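You operate a simulated robot arm through the tools that you are given. There is no shell and no other tool. Be economical: measure what you need, move in short steps, check, and stop when the job is done.

You are at the controls of a simulated robot arm. One attempt, no reset.

JOB
Dust the block's top on the round plate and wax it from the tin with the blue knob.
Fine: use the white pad and put it back; the lid goes back on; the block stays on the plate.

It is judged by the outcome, as a careful person would: the job done as asked, and still so three seconds after it is handed in. It fails if anything else is knocked over, pushed out of place, dropped, spilled or broken. Lids that push on must go on centred and level and be pressed home; caps that screw on are set level and turned clockwise until they are tight.

ROBOT AND FRAMES
A 6-joint arm with a two-finger parallel gripper, fixed in place. Base frame: the origin is at the foot of the arm, x ahead of it, y to its left, z up; the work surface is at about z = 0. Lengths are in mm, angles in rad, forces in N, time in s.
With the tool pointing down near the work surface it reaches from about 140 to 580 mm from the base axis. Its first joint turns from -1.152 to 1.152 rad. Payload 2.1 kg.
The TCP is the grasp point between the finger pads, 30 mm short of the fingertips. In the tool frame z runs along the fingers and y along their closing line. The gripper opens to 94 mm. The fingers are 28 mm wide and 10 mm thick; the gripper's body (50 by 96 mm) begins 55 mm behind the TCP.
Orientation is told as [roll, pitch, yaw] about the base's x, y, z axes, in that order, counted from this pose: with the fingers straight down and closing along the base's y, the tool's x points along the base's -x, its y along +y and its z along -z.

CONTROLS
- The arm moves only by the tool jog_arm. Its argument "moves" is a list of rows, each a list of 7 numbers: the shift along the tool's x, y, z in units of 300 mm (1.0 is 300 mm), then the turn, a rotation vector about the tool's x, y, z in units of 45 degrees (1.0 is 45 degrees), then the gripper command, from -1 (shut) to 1 (fully open), values between in proportion. In form: [[tx, ty, tz, wx, wy, wz, fingers], ...]. A call has 1 to 10 rows; each row is the pose to reach, as a shift and turn from the pose commanded when the call began, along the tool's axes at that moment. A call with a number of a shift or a turn outside -1 to 1 is refused whole. Each row takes 0.2 s and may step no farther than 50 mm and 0.15 rad from the row before; otherwise, or with a gripper value out of range, the whole call is refused. A pose out of reach is approached as far as the arm can. The call stops where the force on the tool passes 40 N (or 10 N more than at its start, if that is more) or the arm is blocked; 0.2 s more then pass. The fingers move at their own pace (about 72 mm/s each) and stop on an object; they squeeze with about 31 N. The grip force told is the motor's: it shows also when the fingers shut on nothing. Time passes only in rows, and 0.2 s behind the last, so rows that repeat a pose let the fingers close. It gives the time, the measured TCP pose, the force on the tool (base axes), the opening and the grip force at its end, in the units of the frame above (readings bear some noise), with the torque about the TCP (base axes, N m) and any sound that the robot's microphone picked up.
- Cameras (640 x 400 px; columns grow to the right, rows downward): "scene" is fixed at [84.6, -408.4, 480]; the picture's right is [0.47, -0.88, 0.00], its down [-0.55, -0.29, -0.79] and it looks along [0.69, 0.37, -0.62] (base axes); focal length 214 px, centre (320, 200). "wrist" rides on the gripper at [76, 14, -102] in the tool frame; the picture's right is [-0.18, 0.98, 0.00], its down [-0.75, -0.14, -0.64] and it looks along [-0.63, -0.12, 0.77] (tool axes); focal length 243 px, centre (320, 200). There is no depth. A picture from a camera that has moved, and an enlarged one, comes with that camera's place and axes in the base frame and with its lens. The place of the scene camera against the robot may be out by one fixed shift of up to 18 mm in any direction.
- capture(camera): a new picture of that camera. The clock stands still meanwhile.
- enlarge(camera, box): a new picture of the part [left, top, right, bottom] of that camera's present view, enlarged. The clock stands still meanwhile.
- sign_off(): hands the job in; it is judged then, once.

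Go step by step. Nothing tells you positions but the pictures and the camera data: compare them with the known pose of the tool, close in by small moves and look again before you grip or let go. The budget is 120 turns and 76 pictures, counting those below and the enlarged ones. Unless the task says otherwise, let go and move clear before handing in, and close with one line.

The tools are called after "Request:" as name(argument=value, ...) on one line, values as JSON. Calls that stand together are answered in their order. jog_arm: Moves the arm, as the interface text tells. Its arguments: {"type":"object","properties":{"moves":{"type":"array","items":{"type":"array","items":{"type":"number"}}}},"required":["moves"]} The other tools are called the same way: capture (camera) takes a picture; enlarge (camera, box) takes an enlarged picture of a part of a camera's view; sign_off () hands the job in.

At the start:

```text
time_s: 0.0
tool_pos: [278.4, -251.3, 360.9]
ee_rot: [-0.001, -0.002, 0.0]
wrist_force: [-0.1, 0.2, -1.3]
torque: [0.02, -0.04, -0.03]
opening: 94.0
grip_force: 0.0
```

scene: 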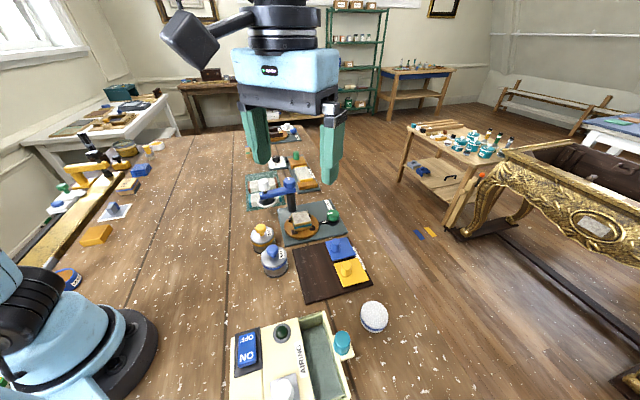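
wrist: 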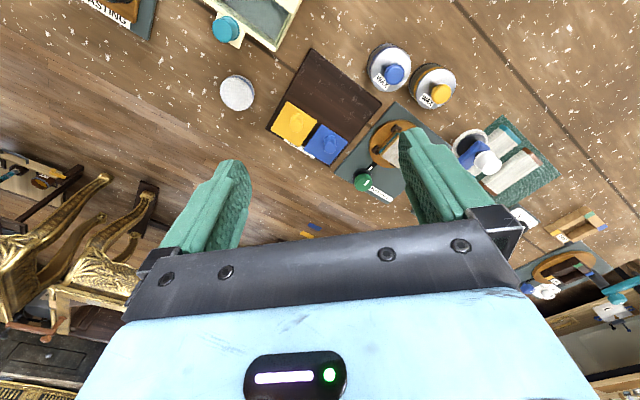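

I see a bench with tins, coloured pads, a round plate with a block and several tools. I'll look closer before moving.

Request:
enlarge(camera="scene", box=[230, 170, 400, 310])

Request:
enlarge(camera="wrist", box=[200, 0, 560, 225])

Request:
enlarge(camera="scene", box=[200, 290, 420, 400])

```text
2.86 times, centred on (315, 240) of scene
camera zoom: at [84.6, -408.4, 480.0], right [0.47, -0.88, 0.0], down [-0.55, -0.29, -0.79], along [0.69, 0.37, -0.62], focal length 613 px, centre (334, 86)
```

zoom: 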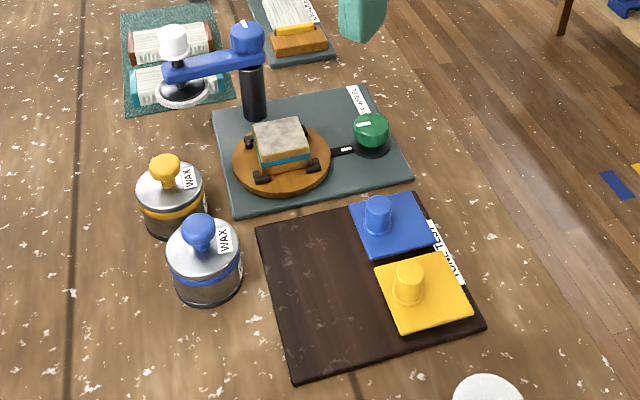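

```text
1.78 times, centred on (380, 112) of wrist
camera zoom: at [201.4, -237.4, 463.1], right [0.18, 0.98, 0.0], down [0.75, -0.14, 0.64], along [0.63, -0.12, -0.77], focal length 431 px, centre (213, 356)
```

zoom: 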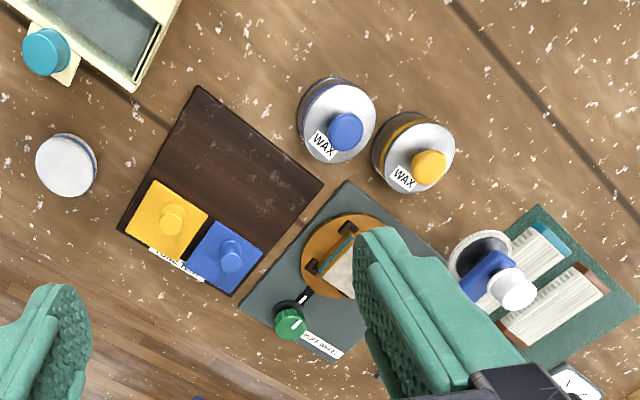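

```text
2.91 times, centred on (310, 345) of scene
camera zoom: at [84.6, -408.4, 480.0], right [0.47, -0.88, 0.0], down [-0.55, -0.29, -0.79], along [0.69, 0.37, -0.62], focal length 624 px, centre (349, -222)
```

zoom: 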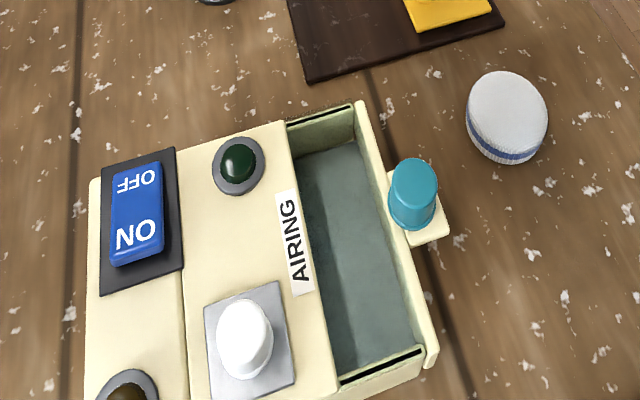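

I see two wax tins (blue and yellow knobs), a tone-test board, a plate with a clamped block, a round white item and more things at the left. I'll read the labels.

Request:
enlarge(camera="scene", box=[230, 110, 360, 220])

Request:
enlarge(camera="scene", box=[20, 120, 200, 300])

Request:
enlarge(camera="wrist", box=[500, 180, 640, 330])

Request:
enlarge(camera="wrist", box=[60, 0, 310, 120])

```text
3.64 times, centred on (295, 165) of scene
camera zoom: at [84.6, -408.4, 480.0], right [0.47, -0.88, 0.0], down [-0.55, -0.29, -0.79], along [0.69, 0.37, -0.62], focal length 780 px, centre (411, 327)
```

zoom: 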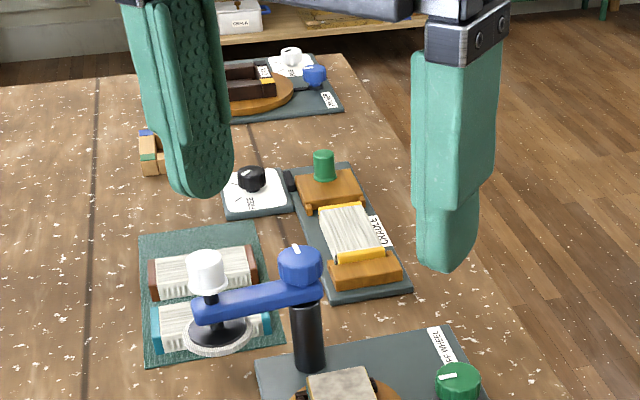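

```text
2.22 times, centred on (110, 210) of scene
camera zoom: at [84.6, -408.4, 480.0], right [0.47, -0.88, 0.0], down [-0.55, -0.29, -0.79], along [0.69, 0.37, -0.62], focal length 477 px, centre (787, 178)
```

zoom: 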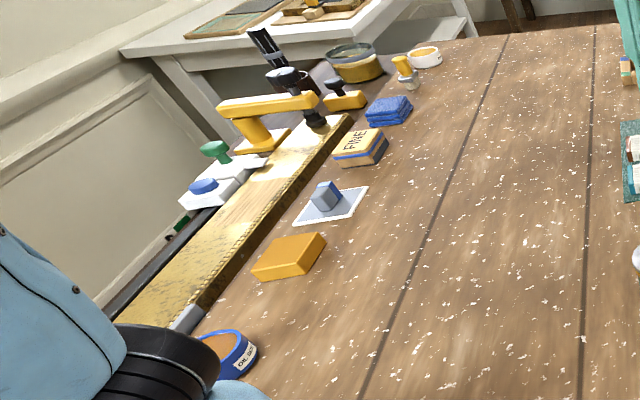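

```text
2.67 times, centred on (570, 255) of wrist
camera zoom: at [201.4, -237.4, 463.1], right [0.18, 0.98, 0.0], down [0.75, -0.14, 0.64], along [0.63, -0.12, -0.77], focal length 647 px, centre (-347, 53)
```

zoom: 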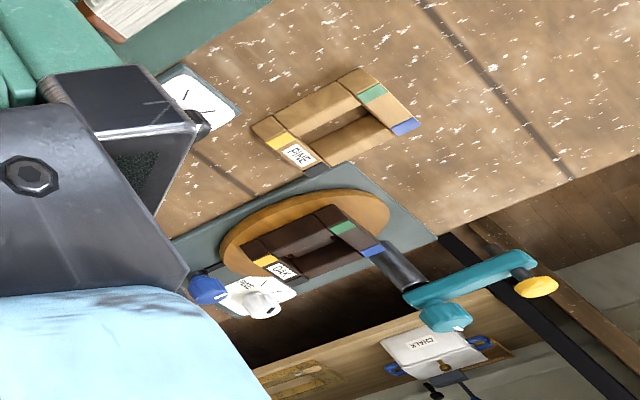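

```text
2.56 times, centred on (185, 60) of wrist
camera zoom: at [201.4, -237.4, 463.1], right [0.18, 0.98, 0.0], down [0.75, -0.14, 0.64], along [0.63, -0.12, -0.77], focal length 621 px, centre (666, 558)
```

zoom: 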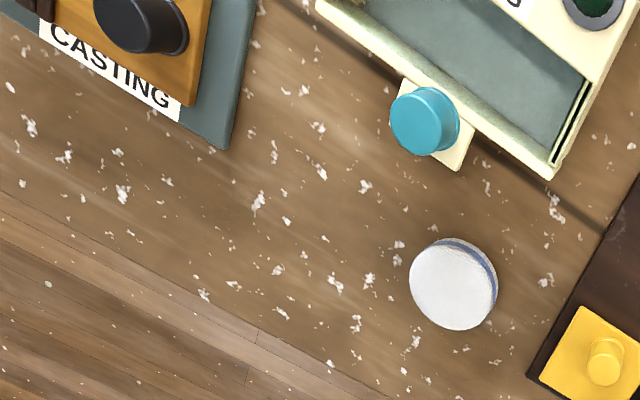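

The bench is full of unlabelled-at-this-scale stuff, so I'll bring the wrist camera over the middle to read it properly.

Request:
jog_arm(moves=[[0.1, 0.13, 0, 0, 0, 0, 1], [0.1, 0.26, 0, 0, 0, 0, 1], [0.1, 0.39, 0, 0, 0, 0, 1], [0.1, 0.52, 0, 0, 0, 0, 1]])

Request:
capture(camera="wrist")

Request:
capture(camera="scene")

```text
time_s: 1.0
tool_pos: [248.3, -94.4, 360.1]
ee_rot: [0.001, -0.002, 0.0]
wrist_force: [-0.2, 0.4, 0.6]
torque: [0.01, -0.02, -0.01]
opening: 94.0
grip_force: 0.1
```

```text
66 pictures are left
camera wrist: at [171.4, -80.8, 462.3], right [0.18, 0.98, 0.0], down [0.75, -0.14, 0.64], along [0.63, -0.12, -0.77], focal length 243 px, centre (320, 200)
```

wrist: 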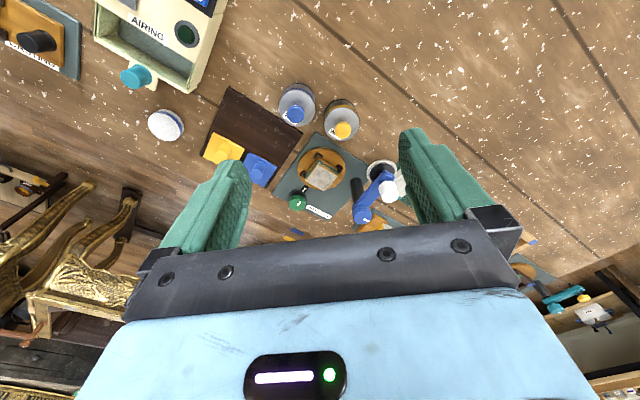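

```text
65 pictures are left
```

scene: 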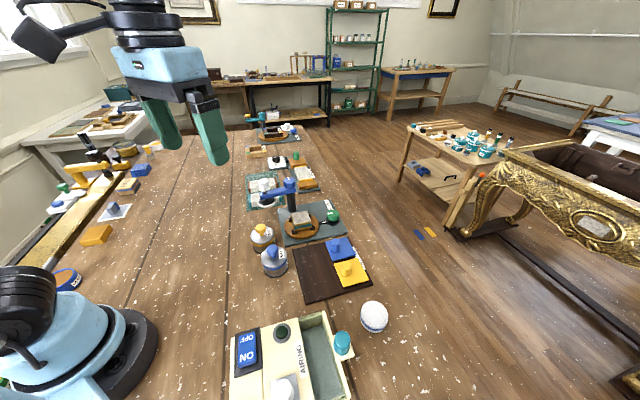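

Request:
enlarge(camera="scene", box=[240, 140, 350, 250])

Request:
enlarge(camera="wrist", box=[250, 70, 420, 240])

Request:
enlarge(camera="scene", box=[30, 120, 180, 250])

```text
3.64 times, centred on (295, 195) of scene
camera zoom: at [84.6, -408.4, 480.0], right [0.47, -0.88, 0.0], down [-0.55, -0.29, -0.79], along [0.69, 0.37, -0.62], focal length 780 px, centre (411, 218)
```

zoom: 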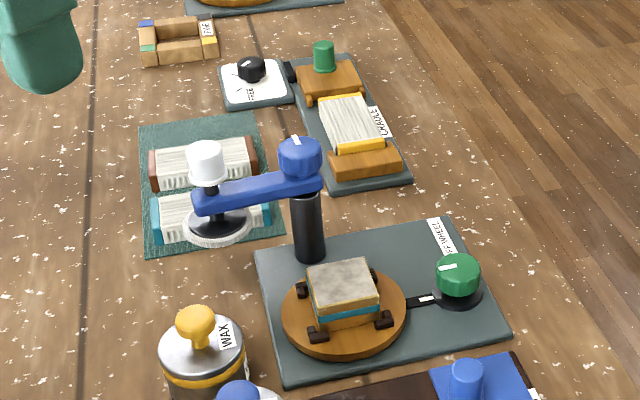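

```text
2.35 times, centred on (335, 155) of wrist
camera zoom: at [171.4, -80.8, 462.3], right [0.18, 0.98, 0.0], down [0.75, -0.14, 0.64], along [0.63, -0.12, -0.77], focal length 571 px, centre (285, 306)
```

zoom: 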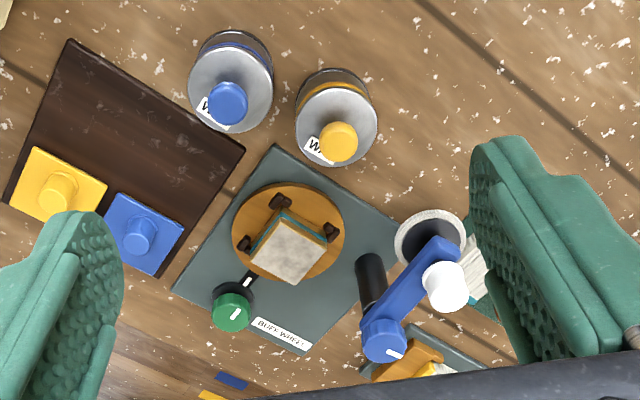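

```text
3.08 times, centred on (105, 185) of scene
camera zoom: at [84.6, -408.4, 480.0], right [0.47, -0.88, 0.0], down [-0.55, -0.29, -0.79], along [0.69, 0.37, -0.62], focal length 660 px, centre (982, 246)
```

zoom: 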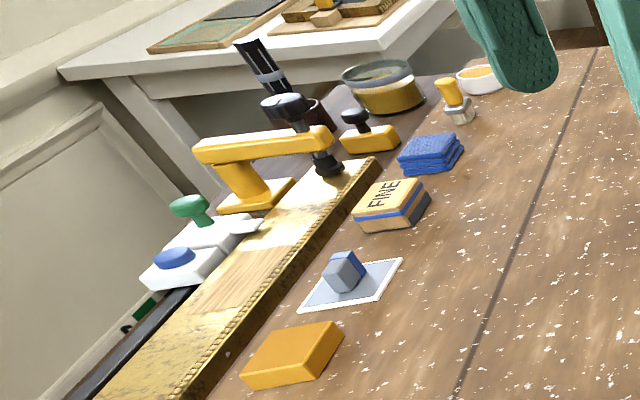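

The block sits clamped on the buff wheel, with a swing arm beside it. I'll bring the camera nearer to the green mat and the unfamiliar tools.

Request:
jog_arm(moves=[[-0.1, 0.1, 0, 0, 0, 0, 1], [-0.2, 0.2, 0.05, 0, 0, 0, 1], [-0.3, 0.3, 0.1, 0, 0, 0, 1], [-0.4, 0.4, 0.15, 0, 0, 0, 1]])

Request:
capture(camera="wrist")

```text
time_s: 2.0
tool_pos: [366.6, 23.7, 316.7]
ee_rot: [-0.001, 0.001, 0.001]
wrist_force: [-0.3, -0.2, 0.3]
torque: [0.01, 0.04, 0.0]
opening: 94.0
grip_force: 0.1
```

```text
61 pictures are left
camera wrist: at [290.5, 38.3, 419.4], right [0.19, 0.98, 0.0], down [0.75, -0.14, 0.64], along [0.63, -0.12, -0.77], focal length 243 px, centre (320, 200)
```

wrist: 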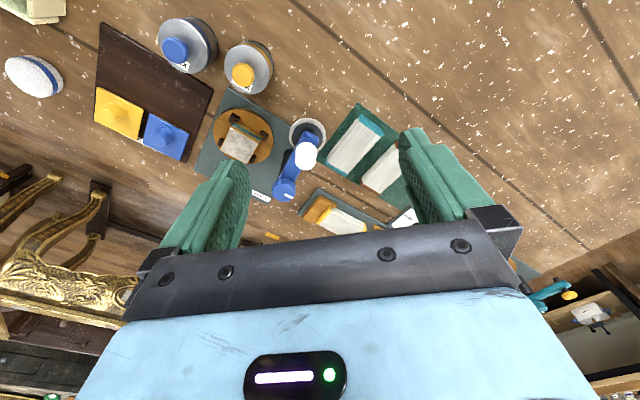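

Request:
enlarge(camera="wrist", box=[270, 90, 420, 240])

Request:
enlarge(camera="scene", box=[340, 285, 410, 345])

Request:
enlarge(camera="scene", box=[235, 160, 310, 220])

```text
2.67 times, centred on (345, 165) of wrist
camera zoom: at [290.5, 38.3, 419.4], right [0.19, 0.98, 0.0], down [0.75, -0.14, 0.64], along [0.63, -0.12, -0.77], focal length 647 px, centre (253, 293)
```

zoom: 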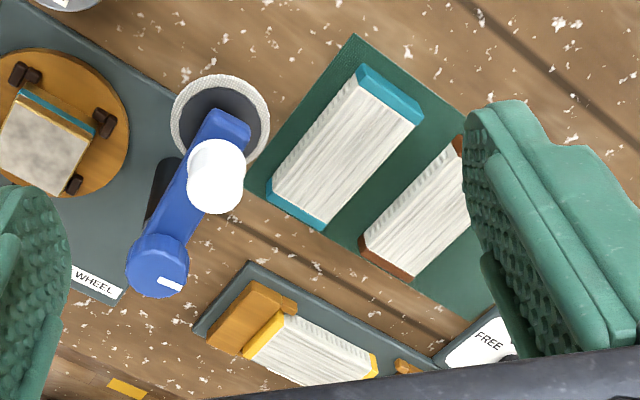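

```text
6.67 times, centred on (375, 315) of scene
camera zoom: at [84.6, -408.4, 480.0], right [0.47, -0.88, 0.0], down [-0.55, -0.29, -0.79], along [0.69, 0.37, -0.62], focal length 1430 px, centre (-47, -567)
```

zoom: 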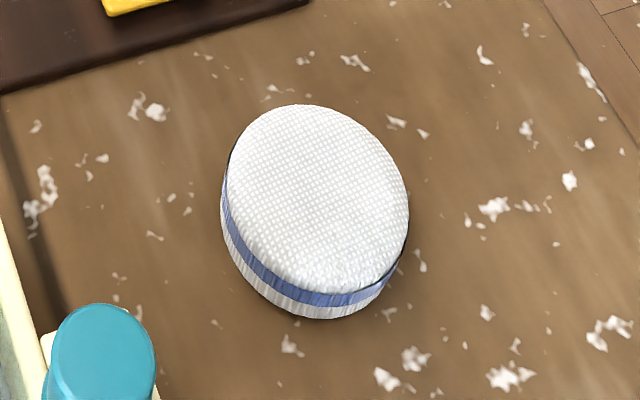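

```text
6.67 times, centred on (272, 190) of scene
camera zoom: at [84.6, -408.4, 480.0], right [0.47, -0.88, 0.0], down [-0.55, -0.29, -0.79], along [0.69, 0.37, -0.62], focal length 1430 px, centre (637, 267)
```

zoom: 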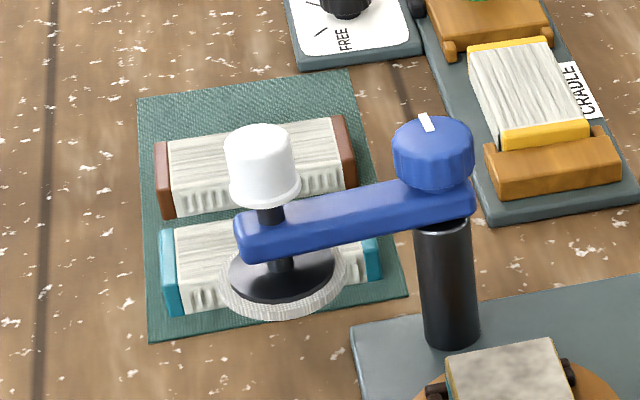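

The loose round white woven pad with a blue band looks like the white pad; the mat holds books, and the rest are other stations. I'll go and look at the pad from closer.

Request:
jog_arm(moves=[[0.03, -0.15, 0, 0, 0, 0, 1], [0.06, -0.3, 0, 0, 0, 0, 1], [0.09, -0.45, 0, 0, 0, 0, 1], [0.13, -0.6, 0, 0, 0, 0, 1], [0.17, -0.75, 0, 0, 0, 0, 1], [0.2, -0.9, 0, 0, 0, 0, 1], [0.25, -1.0, 0, 0, 0, 0, 1]])

Request:
jog_arm(moves=[[0.05, -0.1, 0.1, 0, 0, 0, 1], [0.1, -0.2, 0.2, 0, 0, 0, 1], [0.12, -0.3, 0.3, 0, 0, 0, 1], [0.13, -0.38, 0.38, 0, 0, 0, 1]])

Request:
capture(camera="wrist")

```text
time_s: 3.6
tool_pos: [293.1, -275.5, 314.4]
ee_rot: [0.0, 0.0, 0.001]
wrist_force: [-0.3, 0.0, 1.0]
torque: [-0.03, -0.01, 0.01]
opening: 94.1
grip_force: 0.0
```

```text
time_s: 4.6
tool_pos: [254.6, -387.9, 202.5]
ee_rot: [0.001, -0.001, -0.002]
wrist_force: [0.6, 1.7, 0.0]
torque: [0.02, -0.01, 0.01]
opening: 93.8
grip_force: 0.0
```

```text
57 pictures are left
camera wrist: at [177.3, -374.4, 305.1], right [0.18, 0.98, 0.0], down [0.75, -0.14, 0.64], along [0.63, -0.12, -0.77], focal length 243 px, centre (320, 200)
```

wrist: 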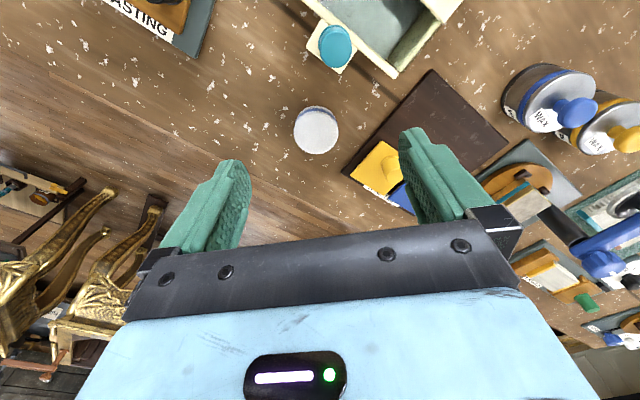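

The pad is about 53 mm wide near (298, -404). I'll move over it, a bit lower, and check alignment and thickness.

Request:
jog_arm(moves=[[-0.07, -0.026, 0.1, 0, 0, 0, 1], [-0.143, -0.053, 0.2, 0, 0, 0, 1], [-0.143, -0.053, 0.3, 0, 0, 0, 1]])

Request:
capture(camera="wrist")

Request:
enlarge(camera="scene", box=[320, 230, 440, 350])

```text
time_s: 5.4
tool_pos: [298.0, -403.5, 110.7]
ee_rot: [-0.002, 0.001, 0.002]
wrist_force: [-0.6, -0.5, -0.6]
torque: [-0.03, -0.02, 0.02]
opening: 93.8
grip_force: 0.0
```

```text
56 pictures are left
camera wrist: at [220.5, -390.0, 213.7], right [0.18, 0.98, 0.0], down [0.75, -0.14, 0.64], along [0.63, -0.12, -0.77], focal length 243 px, centre (320, 200)
```

wrist: 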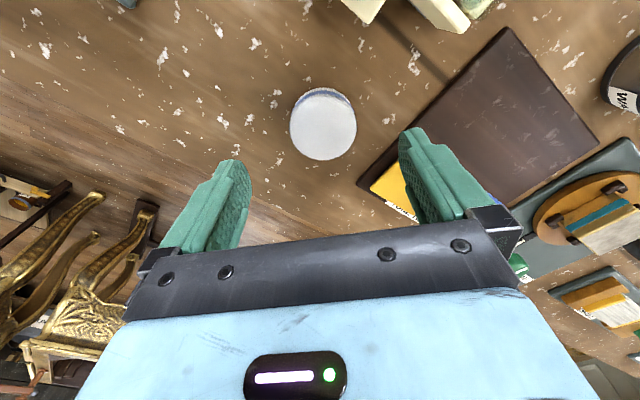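

```text
3.33 times, centred on (380, 290) of scene
camera zoom: at [84.6, -408.4, 480.0], right [0.47, -0.88, 0.0], down [-0.55, -0.29, -0.79], along [0.69, 0.37, -0.62], focal length 715 px, centre (120, -100)
```

zoom: 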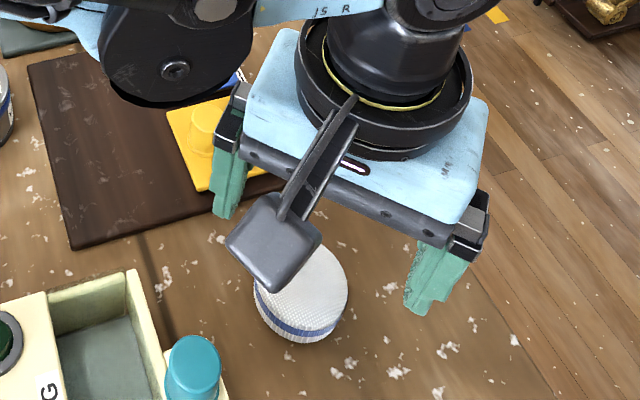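

Pad confirmed at about (299, -403), some 15–20 mm thick. Before gripping it I want to see the wax level, so first I go to the blue-knob tin to look at it and its lid.

Request:
jog_arm(moves=[[0.0, 0, -0.15, 0, 0, 0, 1], [0.03, 0.1, -0.3, 0, 0, 0, 1], [0.06, 0.25, -0.38, 0, 0, 0, 1], [0.1, 0.4, -0.38, 0, 0, 0, 1], [0.13, 0.55, -0.38, 0, 0, 0, 1], [0.16, 0.7, -0.38, 0, 0, 0, 1], [0.18, 0.8, -0.38, 0, 0, 0, 1]])

Request:
capture(camera="wrist")

```text
refused: row 2 steps farther than a row can; nothing moved
```

```text
54 pictures are left
camera wrist: at [220.5, -390.0, 213.7], right [0.18, 0.98, 0.0], down [0.75, -0.14, 0.64], along [0.63, -0.12, -0.77], focal length 243 px, centre (320, 200)
```

wrist: 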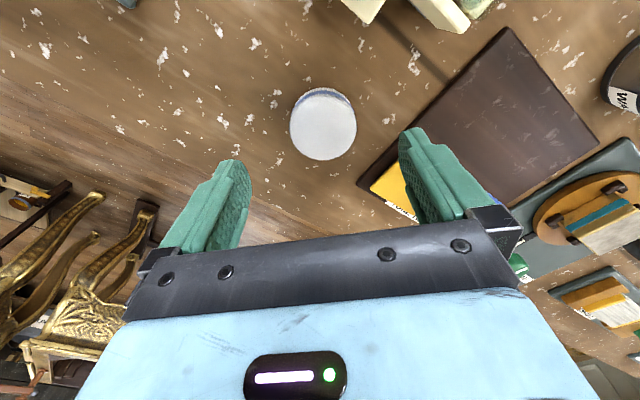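

The step was too long; I'll redo it with shorter rows.

Request:
jog_arm(moves=[[0.0, 0, -0.15, 0, 0, 0, 1], [0.02, 0.08, -0.27, 0, 0, 0, 1], [0.06, 0.2, -0.35, 0, 0, 0, 1], [0.08, 0.34, -0.35, 0, 0, 0, 1], [0.11, 0.48, -0.35, 0, 0, 0, 1], [0.14, 0.62, -0.35, 0, 0, 0, 1], [0.16, 0.72, -0.35, 0, 0, 0, 1], [0.18, 0.8, -0.35, 0, 0, 0, 1]])

Request:
capture(camera="wrist")

```text
time_s: 7.2
tool_pos: [244.2, -164.3, 218.1]
ee_rot: [0.001, 0.002, 0.0]
wrist_force: [0.0, -0.4, 0.5]
torque: [-0.03, -0.01, 0.0]
opening: 94.0
grip_force: 0.2
```

```text
53 pictures are left
camera wrist: at [167.7, -150.3, 320.3], right [0.18, 0.98, 0.0], down [0.75, -0.14, 0.64], along [0.63, -0.12, -0.77], focal length 243 px, centre (320, 200)
```

wrist: 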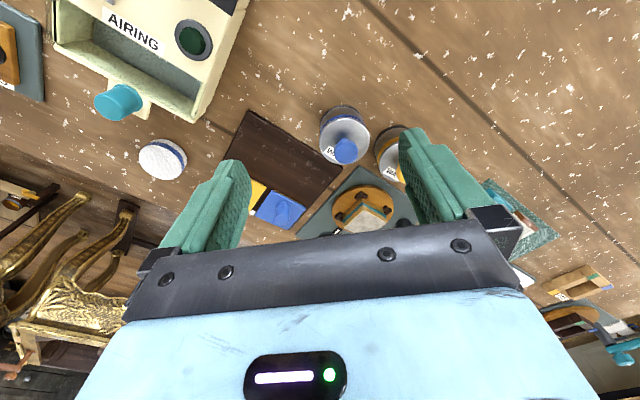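

Request:
enlarge(camera="wrist", box=[300, 90, 420, 190])

Request:
enlarge(camera="scene", box=[240, 215, 300, 285])

```text
4.00 times, centred on (360, 140) of wrist
camera zoom: at [167.7, -150.3, 320.3], right [0.18, 0.98, 0.0], down [0.75, -0.14, 0.64], along [0.63, -0.12, -0.77], focal length 970 px, centre (160, 440)
```

zoom: 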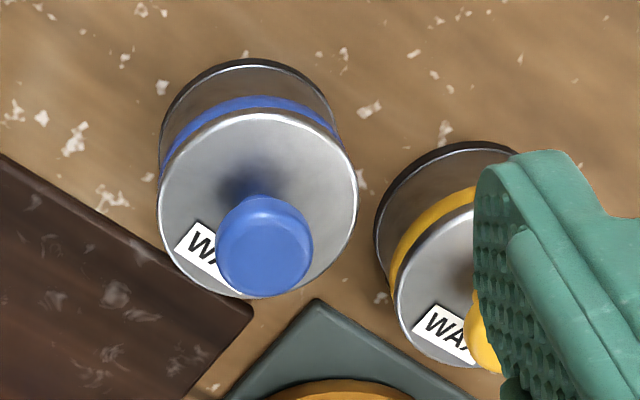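

```text
5.71 times, centred on (270, 250) of scene
camera zoom: at [84.6, -408.4, 480.0], right [0.47, -0.88, 0.0], down [-0.55, -0.29, -0.79], along [0.69, 0.37, -0.62], focal length 1226 px, centre (606, -86)
```

zoom: 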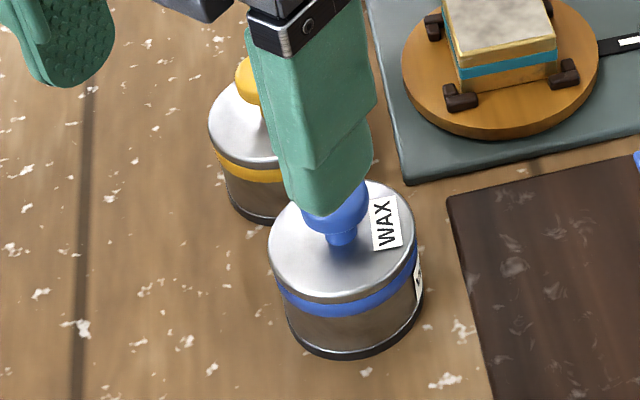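

The blue-knob tin is at about (306, -146), lid Ø60 with its top at z≈45 and the knob top near 70. I'll come down over the knob with tips kept above the lid, and check.

Request:
jog_arm(moves=[[-0.1, 0.03, 0.05, 0, 0, 0, 0.2], [-0.2067, 0.059, 0.12, 0, 0, 0, 0.2], [-0.2067, 0.059, 0.24, 0, 0, 0, 0.2], [-0.2067, 0.059, 0.34, 0, 0, 0, 0.2]])

Request:
capture(camera="wrist")

Request:
enlarge(camera="scene", box=[220, 190, 320, 290])

```text
time_s: 8.2
tool_pos: [305.3, -149.3, 114.9]
ee_rot: [0.001, 0.001, 0.001]
wrist_force: [0.6, 0.5, 0.2]
torque: [-0.01, 0.0, -0.02]
opening: 56.4
grip_force: 0.0
```

```text
50 pictures are left
camera wrist: at [228.1, -135.0, 217.6], right [0.18, 0.98, 0.0], down [0.75, -0.14, 0.64], along [0.63, -0.12, -0.77], focal length 243 px, centre (320, 200)
```

wrist: 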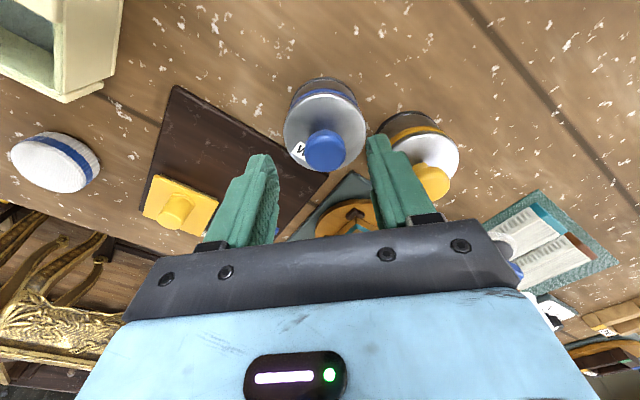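

```text
4.00 times, centred on (270, 240) of scene
camera zoom: at [84.6, -408.4, 480.0], right [0.47, -0.88, 0.0], down [-0.55, -0.29, -0.79], along [0.69, 0.37, -0.62], focal length 858 px, centre (520, 40)
```

zoom: 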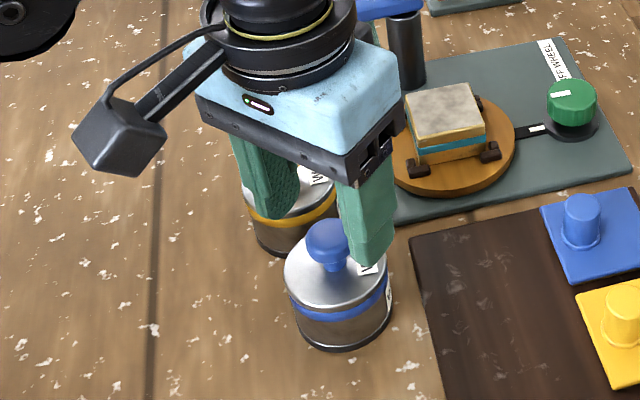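

The knob sits centred between the fingers to within a few mm. I'll lower to z≈80 and close on it.

Request:
jog_arm(moves=[[-0.008, 0.008, 0.06, 0, 0, 0, 0.2], [-0.008, 0.008, 0.116, 0, 0, 0, 0.1], [-0.008, 0.008, 0.116, 0, 0, 0, -0.2], [-0.008, 0.008, 0.116, 0, 0, 0, -1], [-0.008, 0.008, 0.116, 0, 0, 0, -1]])

Request:
capture(camera="wrist")

```text
time_s: 9.1
tool_pos: [308.6, -145.9, 81.6]
ee_rot: [-0.003, 0.002, -0.001]
wrist_force: [0.0, -1.2, 23.2]
torque: [0.03, -0.02, 0.03]
opening: 26.5
grip_force: 22.5
stopped in row 4: the force on the tool passed its limit at 46 N (the readings are from after the stop); the commanded pose is now the measured one
```

```text
48 pictures are left
camera wrist: at [231.8, -132.0, 183.3], right [0.18, 0.98, 0.0], down [0.75, -0.14, 0.64], along [0.63, -0.12, -0.77], focal length 243 px, centre (320, 200)
```

wrist: 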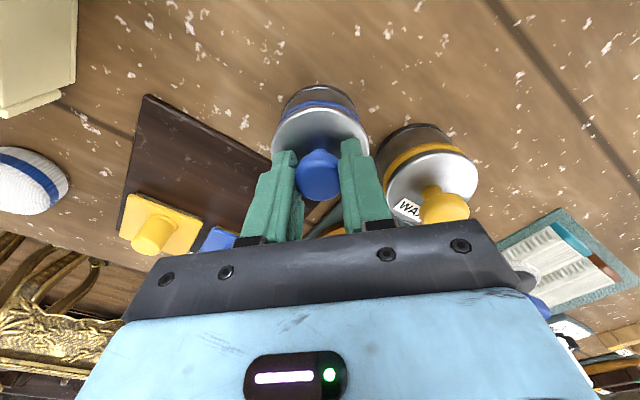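

The fingers are on the knob, with some push up on the tool; I'll ease up 2 mm while holding and see.

Request:
jog_arm(moves=[[0, 0, 0, 0, 0, 0, -1], [0, 0, -0.004, 0, 0, 0, -1], [0, 0, -0.007, 0, 0, 0, -1]])

```text
time_s: 9.9
tool_pos: [307.6, -145.7, 81.3]
ee_rot: [0.002, 0.001, 0.002]
wrist_force: [0.0, -0.2, -0.4]
torque: [-0.01, 0.02, 0.0]
opening: 26.2
grip_force: 30.8
heard: snap
```

A snap was heard and the force is gone, so the lid may have come loose. I'll raise slowly.

Request:
jog_arm(moves=[[0, 0, -0.01, 0, 0, 0, -1], [0, 0, -0.03, 0, 0, 0, -1], [0, 0, -0.06, 0, 0, 0, -1]])

Request:
capture(camera="wrist")

Request:
enlarge(camera="scene", box=[220, 190, 320, 290])

```text
time_s: 10.7
tool_pos: [308.6, -144.8, 99.8]
ee_rot: [0.001, 0.0, 0.001]
wrist_force: [-0.3, -0.2, -0.4]
torque: [0.01, 0.03, 0.01]
opening: 26.1
grip_force: 30.7
```

```text
47 pictures are left
camera wrist: at [231.5, -131.4, 202.0], right [0.18, 0.98, 0.0], down [0.75, -0.14, 0.64], along [0.63, -0.12, -0.77], focal length 243 px, centre (320, 200)
```

wrist: 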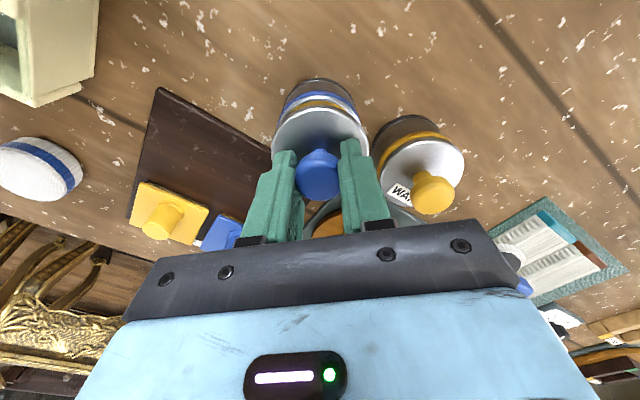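

```text
4.00 times, centred on (270, 240) of scene
camera zoom: at [84.6, -408.4, 480.0], right [0.47, -0.88, 0.0], down [-0.55, -0.29, -0.79], along [0.69, 0.37, -0.62], focal length 858 px, centre (520, 40)
```

zoom: 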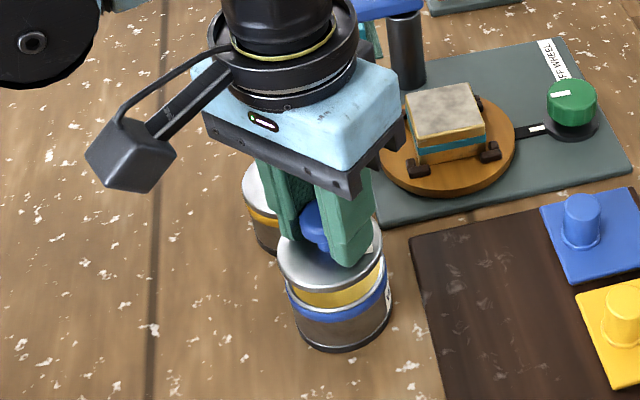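

The lid is off and level in the gripper. I'll raise it clear and set it on the empty bench area around (235, -65).

Request:
jog_arm(moves=[[0, 0, -0.12, 0, 0, 0, -1], [0.05, 0.04, -0.2, 0, 0, 0, -1], [0.15, 0.15, -0.2, 0, 0, 0, -1], [0.245, 0.267, -0.15, 0, 0, 0, -1], [0.245, 0.267, -0.05, 0, 0, 0, -1]])

Request:
capture(camera="scene")

Request:
enlarge(camera="scene", box=[200, 180, 320, 300])

```text
time_s: 11.9
tool_pos: [234.8, -64.2, 114.4]
ee_rot: [0.0, -0.001, 0.001]
wrist_force: [-0.2, -0.1, -0.8]
torque: [0.0, 0.0, 0.0]
opening: 26.2
grip_force: 30.7
```

```text
45 pictures are left
```

scene: 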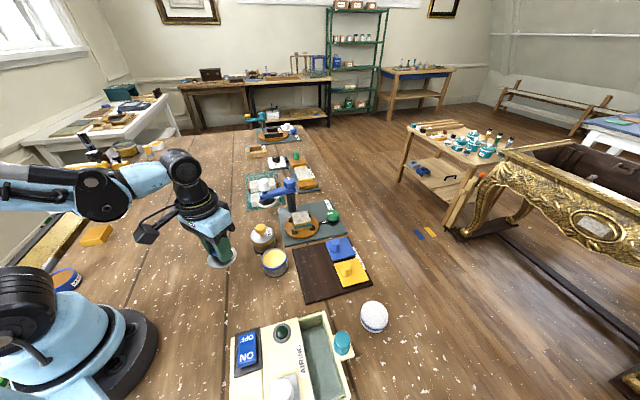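

```text
3.33 times, centred on (260, 240) of scene
camera zoom: at [84.6, -408.4, 480.0], right [0.47, -0.88, 0.0], down [-0.55, -0.29, -0.79], along [0.69, 0.37, -0.62], focal length 715 px, centre (520, 67)
```

zoom: 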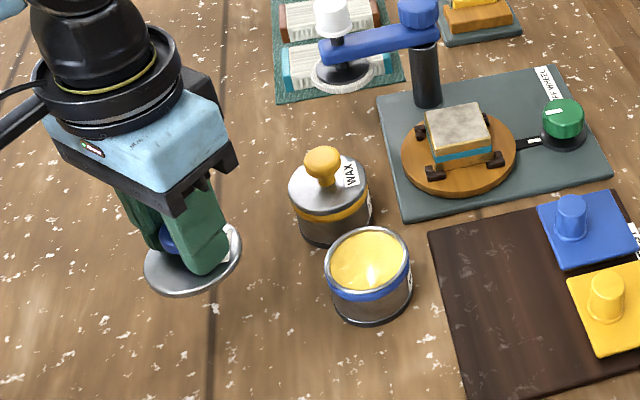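

The wax is near the rim. I'll lower the lid gently to the bench.

Request:
jog_arm(moves=[[0, 0, 0.1, 0, 0, 0, -1], [0, 0, 0.18, 0, 0, 0, -1], [0, 0, 0.22, 0, 0, 0, -1]])

Request:
enlarge(camera="scene", box=[180, 210, 260, 290])

```text
time_s: 12.7
tool_pos: [234.9, -65.1, 48.2]
ee_rot: [-0.001, 0.004, 0.0]
wrist_force: [0.0, 0.3, -0.8]
torque: [0.02, 0.02, -0.01]
opening: 26.1
grip_force: 31.4
```

```text
5.00 times, centred on (220, 250) of scene
camera zoom: at [84.6, -408.4, 480.0], right [0.47, -0.88, 0.0], down [-0.55, -0.29, -0.79], along [0.69, 0.37, -0.62], focal length 1072 px, centre (820, -50)
```

zoom: 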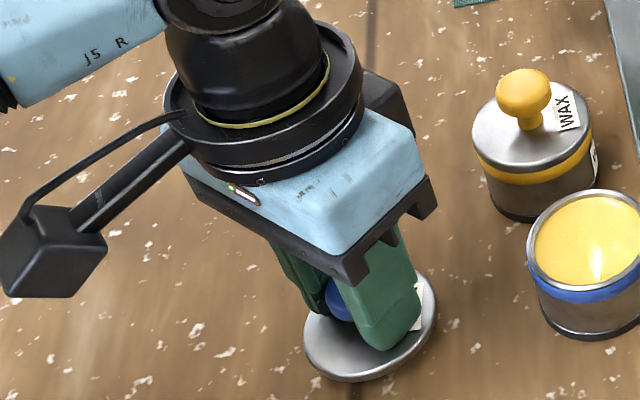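

Request:
jog_arm(moves=[[0, 0, 0.01, 0, 0, 0, -1], [0, 0, 0.018, 0, 0, 0, -1], [0, 0, 0.024, 0, 0, 0, -1]])

```text
time_s: 13.5
tool_pos: [234.1, -65.1, 41.8]
ee_rot: [0.0, 0.002, 0.001]
wrist_force: [-0.6, 0.3, 0.2]
torque: [-0.01, -0.01, 0.02]
opening: 26.0
grip_force: 30.8
```

Request:
jog_arm(moves=[[0, 0, 0.004, 0, 0, 0, -1], [0, 0, 0.008, 0, 0, 0, -1]])

Request:
enlarge(camera="scene", box=[180, 210, 260, 290])

```text
time_s: 14.1
tool_pos: [234.6, -65.3, 40.3]
ee_rot: [0.001, -0.001, -0.001]
wrist_force: [0.2, 0.4, 0.3]
torque: [0.03, 0.02, 0.0]
opening: 26.1
grip_force: 30.9
```

```text
5.00 times, centred on (220, 250) of scene
camera zoom: at [84.6, -408.4, 480.0], right [0.47, -0.88, 0.0], down [-0.55, -0.29, -0.79], along [0.69, 0.37, -0.62], focal length 1072 px, centre (820, -50)
```

zoom: 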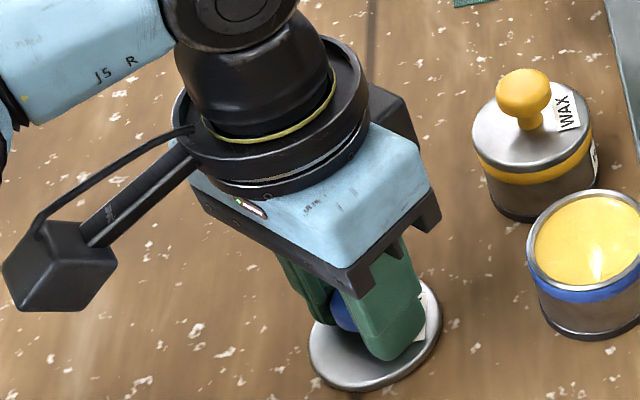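

Request:
jog_arm(moves=[[0, 0, 0.004, 0, 0, 0, -1], [0, 0, 0.008, 0, 0, 0, -1], [0, 0, 0.01, 0, 0, 0, -1]])

Request:
jog_arm(moves=[[0, 0, 0.003, 0, 0, 0, -1], [0, 0, 0.006, 0, 0, 0, -1]])

```text
time_s: 14.9
tool_pos: [234.6, -66.3, 36.4]
ee_rot: [-0.002, 0.003, 0.0]
wrist_force: [0.1, 0.1, -0.4]
torque: [0.0, 0.02, 0.0]
opening: 25.9
grip_force: 30.7
```

```text
time_s: 15.5
tool_pos: [234.7, -66.5, 37.0]
ee_rot: [-0.001, 0.002, 0.0]
wrist_force: [-1.0, 0.0, 24.1]
torque: [0.06, -0.06, 0.05]
opening: 25.9
grip_force: 30.0
stopped in row 2: the force on the tool passed its limit at 48 N (the readings are from after the stop); the commanded pose is now the measured one
```

The lid is on the bench (contact at TCP z≈36.5). I'll release, raise and look at lid and tin.

Request:
jog_arm(moves=[[0, 0, 0, 0, 0, 0, -0.2], [0, 0, 0, 0, 0, 0, 0.1], [0, 0, -0.05, 0, 0, 0, 0.1], [0, 0, -0.2, 0, 0, 0, 0.1], [0, 0, -0.35, 0, 0, 0, 0.3], [0.05, -0.1, -0.45, 0, 0, 0, 1], [0.1, -0.2, -0.45, 0, 0, 0, 1]])

Request:
capture(camera="wrist")

```text
time_s: 17.1
tool_pos: [204.8, -126.2, 171.1]
ee_rot: [0.0, 0.003, 0.001]
wrist_force: [0.1, -0.3, -0.2]
torque: [0.02, 0.01, 0.03]
opening: 94.3
grip_force: 0.1
```

```text
41 pictures are left
camera wrist: at [127.8, -112.5, 273.0], right [0.18, 0.98, 0.0], down [0.76, -0.14, 0.64], along [0.63, -0.12, -0.77], focal length 243 px, centre (320, 200)
```

wrist: 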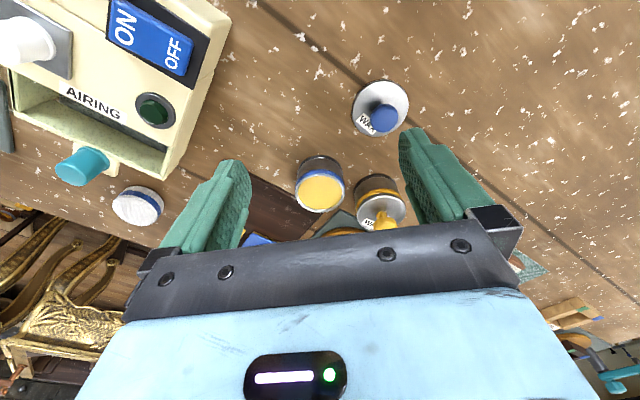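

Request:
enlarge(camera="wrist", box=[280, 70, 420, 230])

Request:
enlarge(camera="scene", box=[250, 235, 300, 285])

Request:
enlarge(camera="scene", box=[275, 190, 345, 250])

```text
2.50 times, centred on (350, 150) of wrist
camera zoom: at [127.8, -112.5, 273.0], right [0.18, 0.98, 0.0], down [0.76, -0.14, 0.64], along [0.63, -0.12, -0.77], focal length 606 px, centre (245, 325)
```

zoom: 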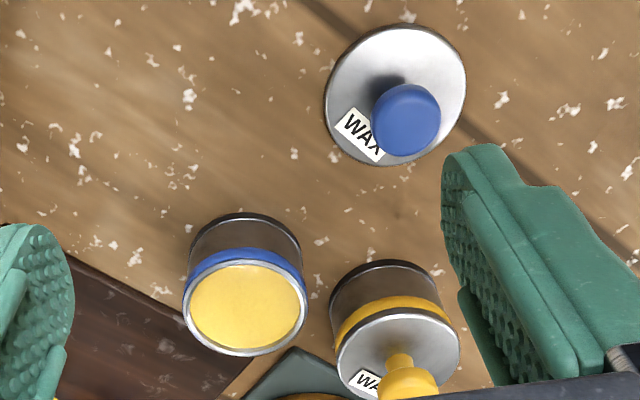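

```text
8.00 times, centred on (275, 260) of scene
camera zoom: at [84.6, -408.4, 480.0], right [0.47, -0.88, 0.0], down [-0.55, -0.29, -0.79], along [0.69, 0.37, -0.62], focal length 1716 px, centre (680, -280)
```

zoom: 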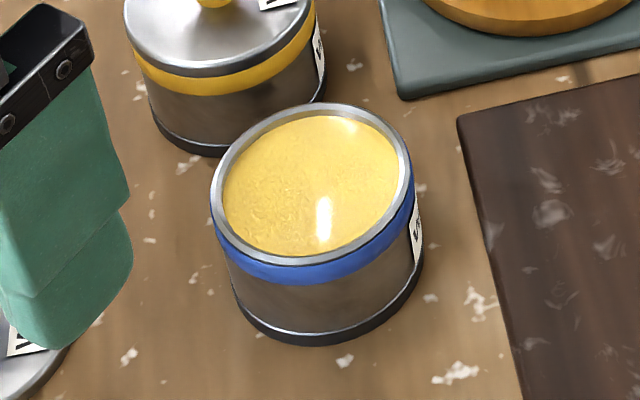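

```text
6.67 times, centred on (310, 220) of scene
camera zoom: at [84.6, -408.4, 480.0], right [0.47, -0.88, 0.0], down [-0.55, -0.29, -0.79], along [0.69, 0.37, -0.62], focal length 1430 px, centre (387, 67)
```

zoom: 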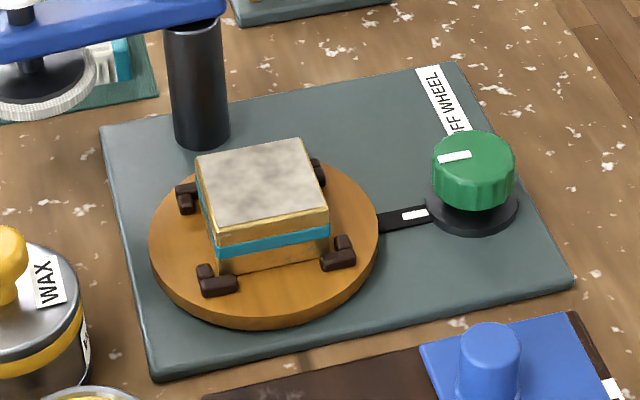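

The lid sits flat, wax is slightly below the rim, and the block top is dusty grey. I'll check the pad's thickness from this slanted view.

Request:
enlarge(camera="wrist", box=[98, 175, 178, 235])

```text
6.67 times, centred on (138, 205) of wrist
camera zoom: at [127.8, -112.5, 273.0], right [0.18, 0.98, 0.0], down [0.76, -0.14, 0.64], along [0.63, -0.12, -0.77], focal length 1618 px, centre (1533, 167)
```

zoom: 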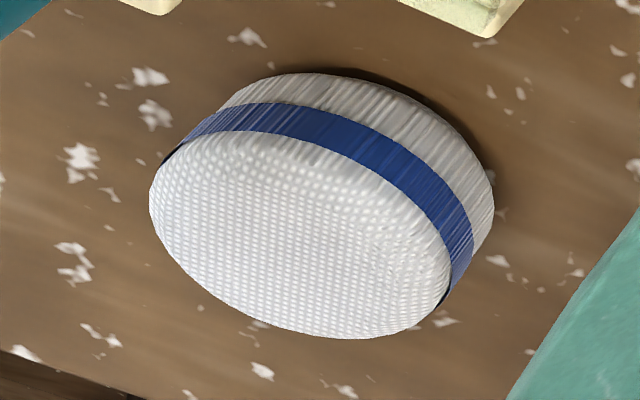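

The pad is roughly 22 mm thick. I'll go over it and grip with tips about 10 mm above the bench, so its lower face stands proud.

Request:
jog_arm(moves=[[-0.05, -0.14, 0, 0, 0, 0, 1], [-0.1, -0.28, 0, 0, 0, 0, 1], [-0.15, -0.42, 0, 0, 0, 0, 1], [-0.2, -0.56, 0, 0, 0, 0, 1], [-0.25, -0.7, 0, 0, 0, 0, 1], [-0.3, -0.84, 0, 0, 0, 0, 1], [-0.314, -0.921, 0.05, 0, 0, 0, 1], [-0.314, -0.921, 0.2, 0, 0, 0, 1], [-0.314, -0.921, 0.337, 0, 0, 0, 1]])

Request:
capture(camera="wrist")

```text
time_s: 19.1
tool_pos: [298.1, -401.4, 69.9]
ee_rot: [-0.001, 0.003, -0.002]
wrist_force: [0.1, 0.4, -0.4]
torque: [0.0, 0.01, 0.01]
opening: 93.8
grip_force: 0.0
```

```text
36 pictures are left
camera wrist: at [221.0, -387.1, 171.9], right [0.18, 0.98, 0.0], down [0.76, -0.14, 0.64], along [0.63, -0.12, -0.77], focal length 243 px, centre (320, 200)
```

wrist: 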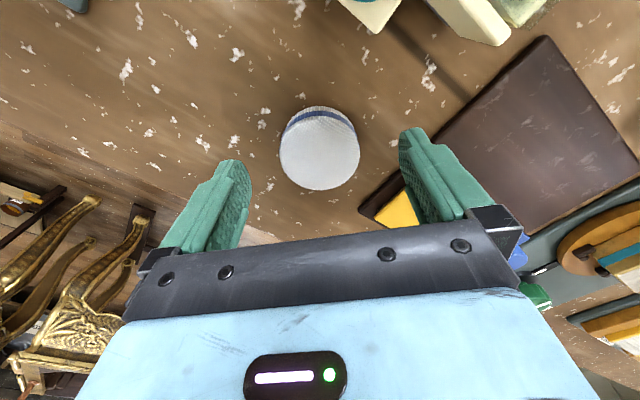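

Aligned. Lower to TCP z≈39 and close.

Request:
jog_arm(moves=[[-0.008, -0.003, 0.05, 0, 0, 0, 1], [-0.008, -0.003, 0.103, 0, 0, 0, 0.6], [-0.008, -0.003, 0.103, 0, 0, 0, 0.2], [-0.008, -0.003, 0.103, 0, 0, 0, -1], [-0.008, -0.003, 0.103, 0, 0, 0, -1], [-0.008, -0.003, 0.103, 0, 0, 0, -1]])

Request:
capture(camera="wrist")

```text
time_s: 20.5
tool_pos: [301.6, -402.6, 38.8]
ee_rot: [0.0, 0.001, 0.0]
wrist_force: [0.6, 1.0, 0.3]
torque: [0.0, 0.03, 0.04]
opening: 51.4
grip_force: 31.0
```

```text
35 pictures are left
camera wrist: at [224.4, -388.4, 142.3], right [0.18, 0.98, 0.0], down [0.76, -0.14, 0.64], along [0.63, -0.12, -0.77], focal length 243 px, centre (320, 200)
```

wrist: 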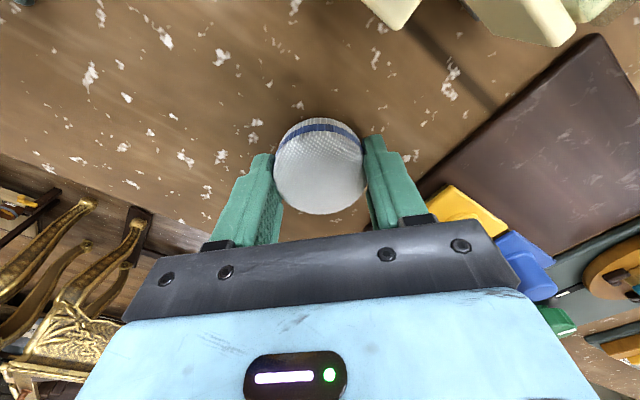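

The pad is held firmly. I'll lift it and carry it towards the block, stopping short for a look.

Request:
jog_arm(moves=[[0, 0, -0.15, 0, 0, 0, -1], [0, 0, -0.3, 0, 0, 0, -1], [-0.05, 0.08, -0.4, 0, 0, 0, -1], [-0.1, 0.22, -0.437, 0, 0, 0, -1], [-0.15, 0.36, -0.437, 0, 0, 0, -1], [-0.2, 0.5, -0.437, 0, 0, 0, -1], [-0.26, 0.64, -0.437, 0, 0, 0, -1], [-0.328, 0.775, -0.437, 0, 0, 0, -1]])

Request:
capture(camera="wrist")

Request:
enlarge(camera="scene", box=[240, 160, 360, 280])

```text
time_s: 22.3
tool_pos: [401.5, -170.0, 169.5]
ee_rot: [-0.001, 0.002, -0.002]
wrist_force: [-0.3, 0.1, -0.6]
torque: [-0.02, 0.01, 0.01]
opening: 51.6
grip_force: 30.6
```

```text
34 pictures are left
camera wrist: at [324.7, -156.3, 273.0], right [0.19, 0.98, 0.0], down [0.76, -0.14, 0.64], along [0.63, -0.12, -0.77], focal length 243 px, centre (320, 200)
```

wrist: 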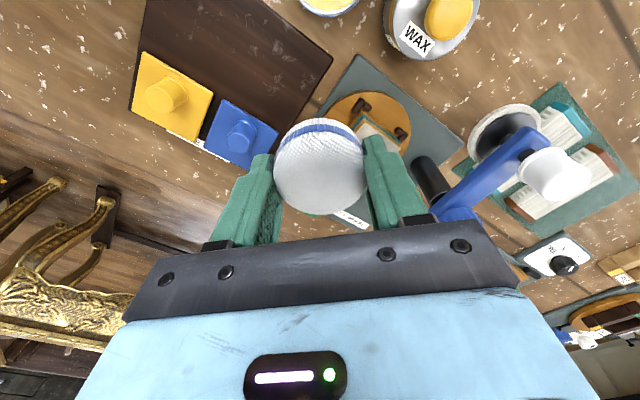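

```text
3.33 times, centred on (300, 220) of scene
camera zoom: at [84.6, -408.4, 480.0], right [0.47, -0.88, 0.0], down [-0.55, -0.29, -0.79], along [0.69, 0.37, -0.62], focal length 715 px, centre (387, 133)
```

zoom: 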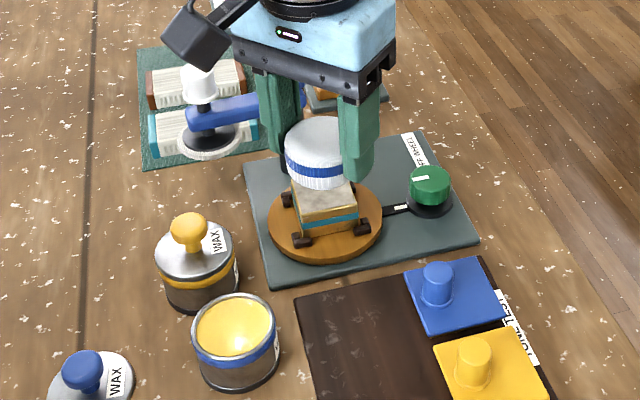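

The block is on the wheel centred near (453, -130). I'll move the pad over it, still well above.

Request:
jog_arm(moves=[[-0.09, 0.07, 0, 0, 0, 0, -1], [-0.172, 0.133, 0, 0, 0, 0, -1], [-0.172, 0.133, 0.12, 0, 0, 0, -1], [-0.172, 0.133, 0.2, 0, 0, 0, -1]])

Request:
enlarge(camera="scene", box=[260, 160, 360, 250])

Request:
capture(camera="wrist")

```text
time_s: 23.3
tool_pos: [453.4, -130.6, 110.3]
ee_rot: [0.001, 0.002, 0.0]
wrist_force: [-0.1, 0.3, -0.5]
torque: [0.0, 0.01, 0.0]
opening: 51.3
grip_force: 31.2
```

```text
4.44 times, centred on (310, 205) of scene
camera zoom: at [84.6, -408.4, 480.0], right [0.47, -0.88, 0.0], down [-0.55, -0.29, -0.79], along [0.69, 0.37, -0.62], focal length 953 px, centre (364, 178)
```

zoom: 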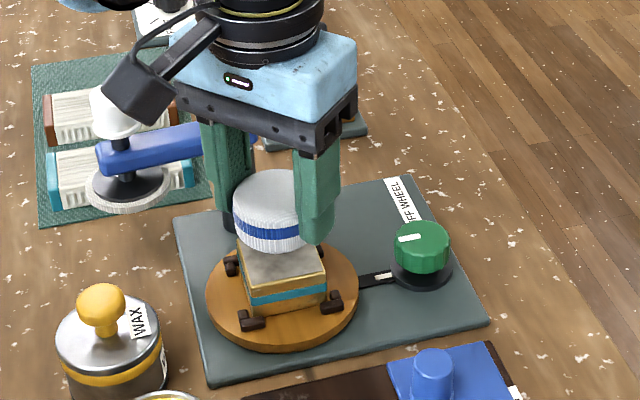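

```text
31 pictures are left
camera wrist: at [377.4, -116.7, 212.4], right [0.18, 0.98, 0.0], down [0.76, -0.14, 0.64], along [0.63, -0.12, -0.77], focal length 243 px, centre (320, 200)
```

wrist: 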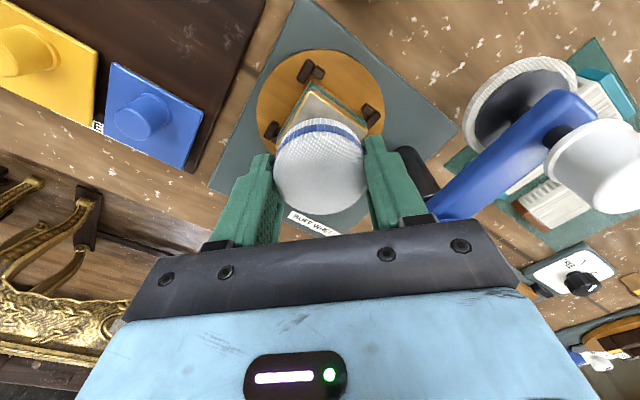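

Pad is centred over the block (diamond-oriented, centre ≈ (451, -130)). Descending gently to contact.

Request:
jog_arm(moves=[[0.008, 0, 0.03, 0, 0, 0, -1], [0.008, 0, 0.06, 0, 0, 0, -1], [0.008, 0, 0.08, 0, 0, 0, -1]])

Request:
jog_arm(moves=[[0, 0, 0.004, 0, 0, 0, -1], [0, 0, 0.007, 0, 0, 0, -1], [0, 0, 0.01, 0, 0, 0, -1]])

```text
time_s: 24.1
tool_pos: [449.5, -131.6, 87.4]
ee_rot: [0.0, 0.003, -0.001]
wrist_force: [-1.6, -0.2, 17.7]
torque: [0.06, -0.03, -0.02]
opening: 51.2
grip_force: 30.3
stopped in row 3: the force on the tool passed its limit at 52 N (the readings are from after the stop); the commanded pose is now the measured one
```

```text
time_s: 24.6
tool_pos: [450.2, -130.6, 88.4]
ee_rot: [-0.001, 0.005, -0.001]
wrist_force: [0.5, 0.6, 15.9]
torque: [0.09, -0.07, 0.0]
opening: 51.4
grip_force: 30.7
stopped in row 2: the force on the tool passed its limit at 45 N (the readings are from after the stop); the commanded pose is now the measured one
```

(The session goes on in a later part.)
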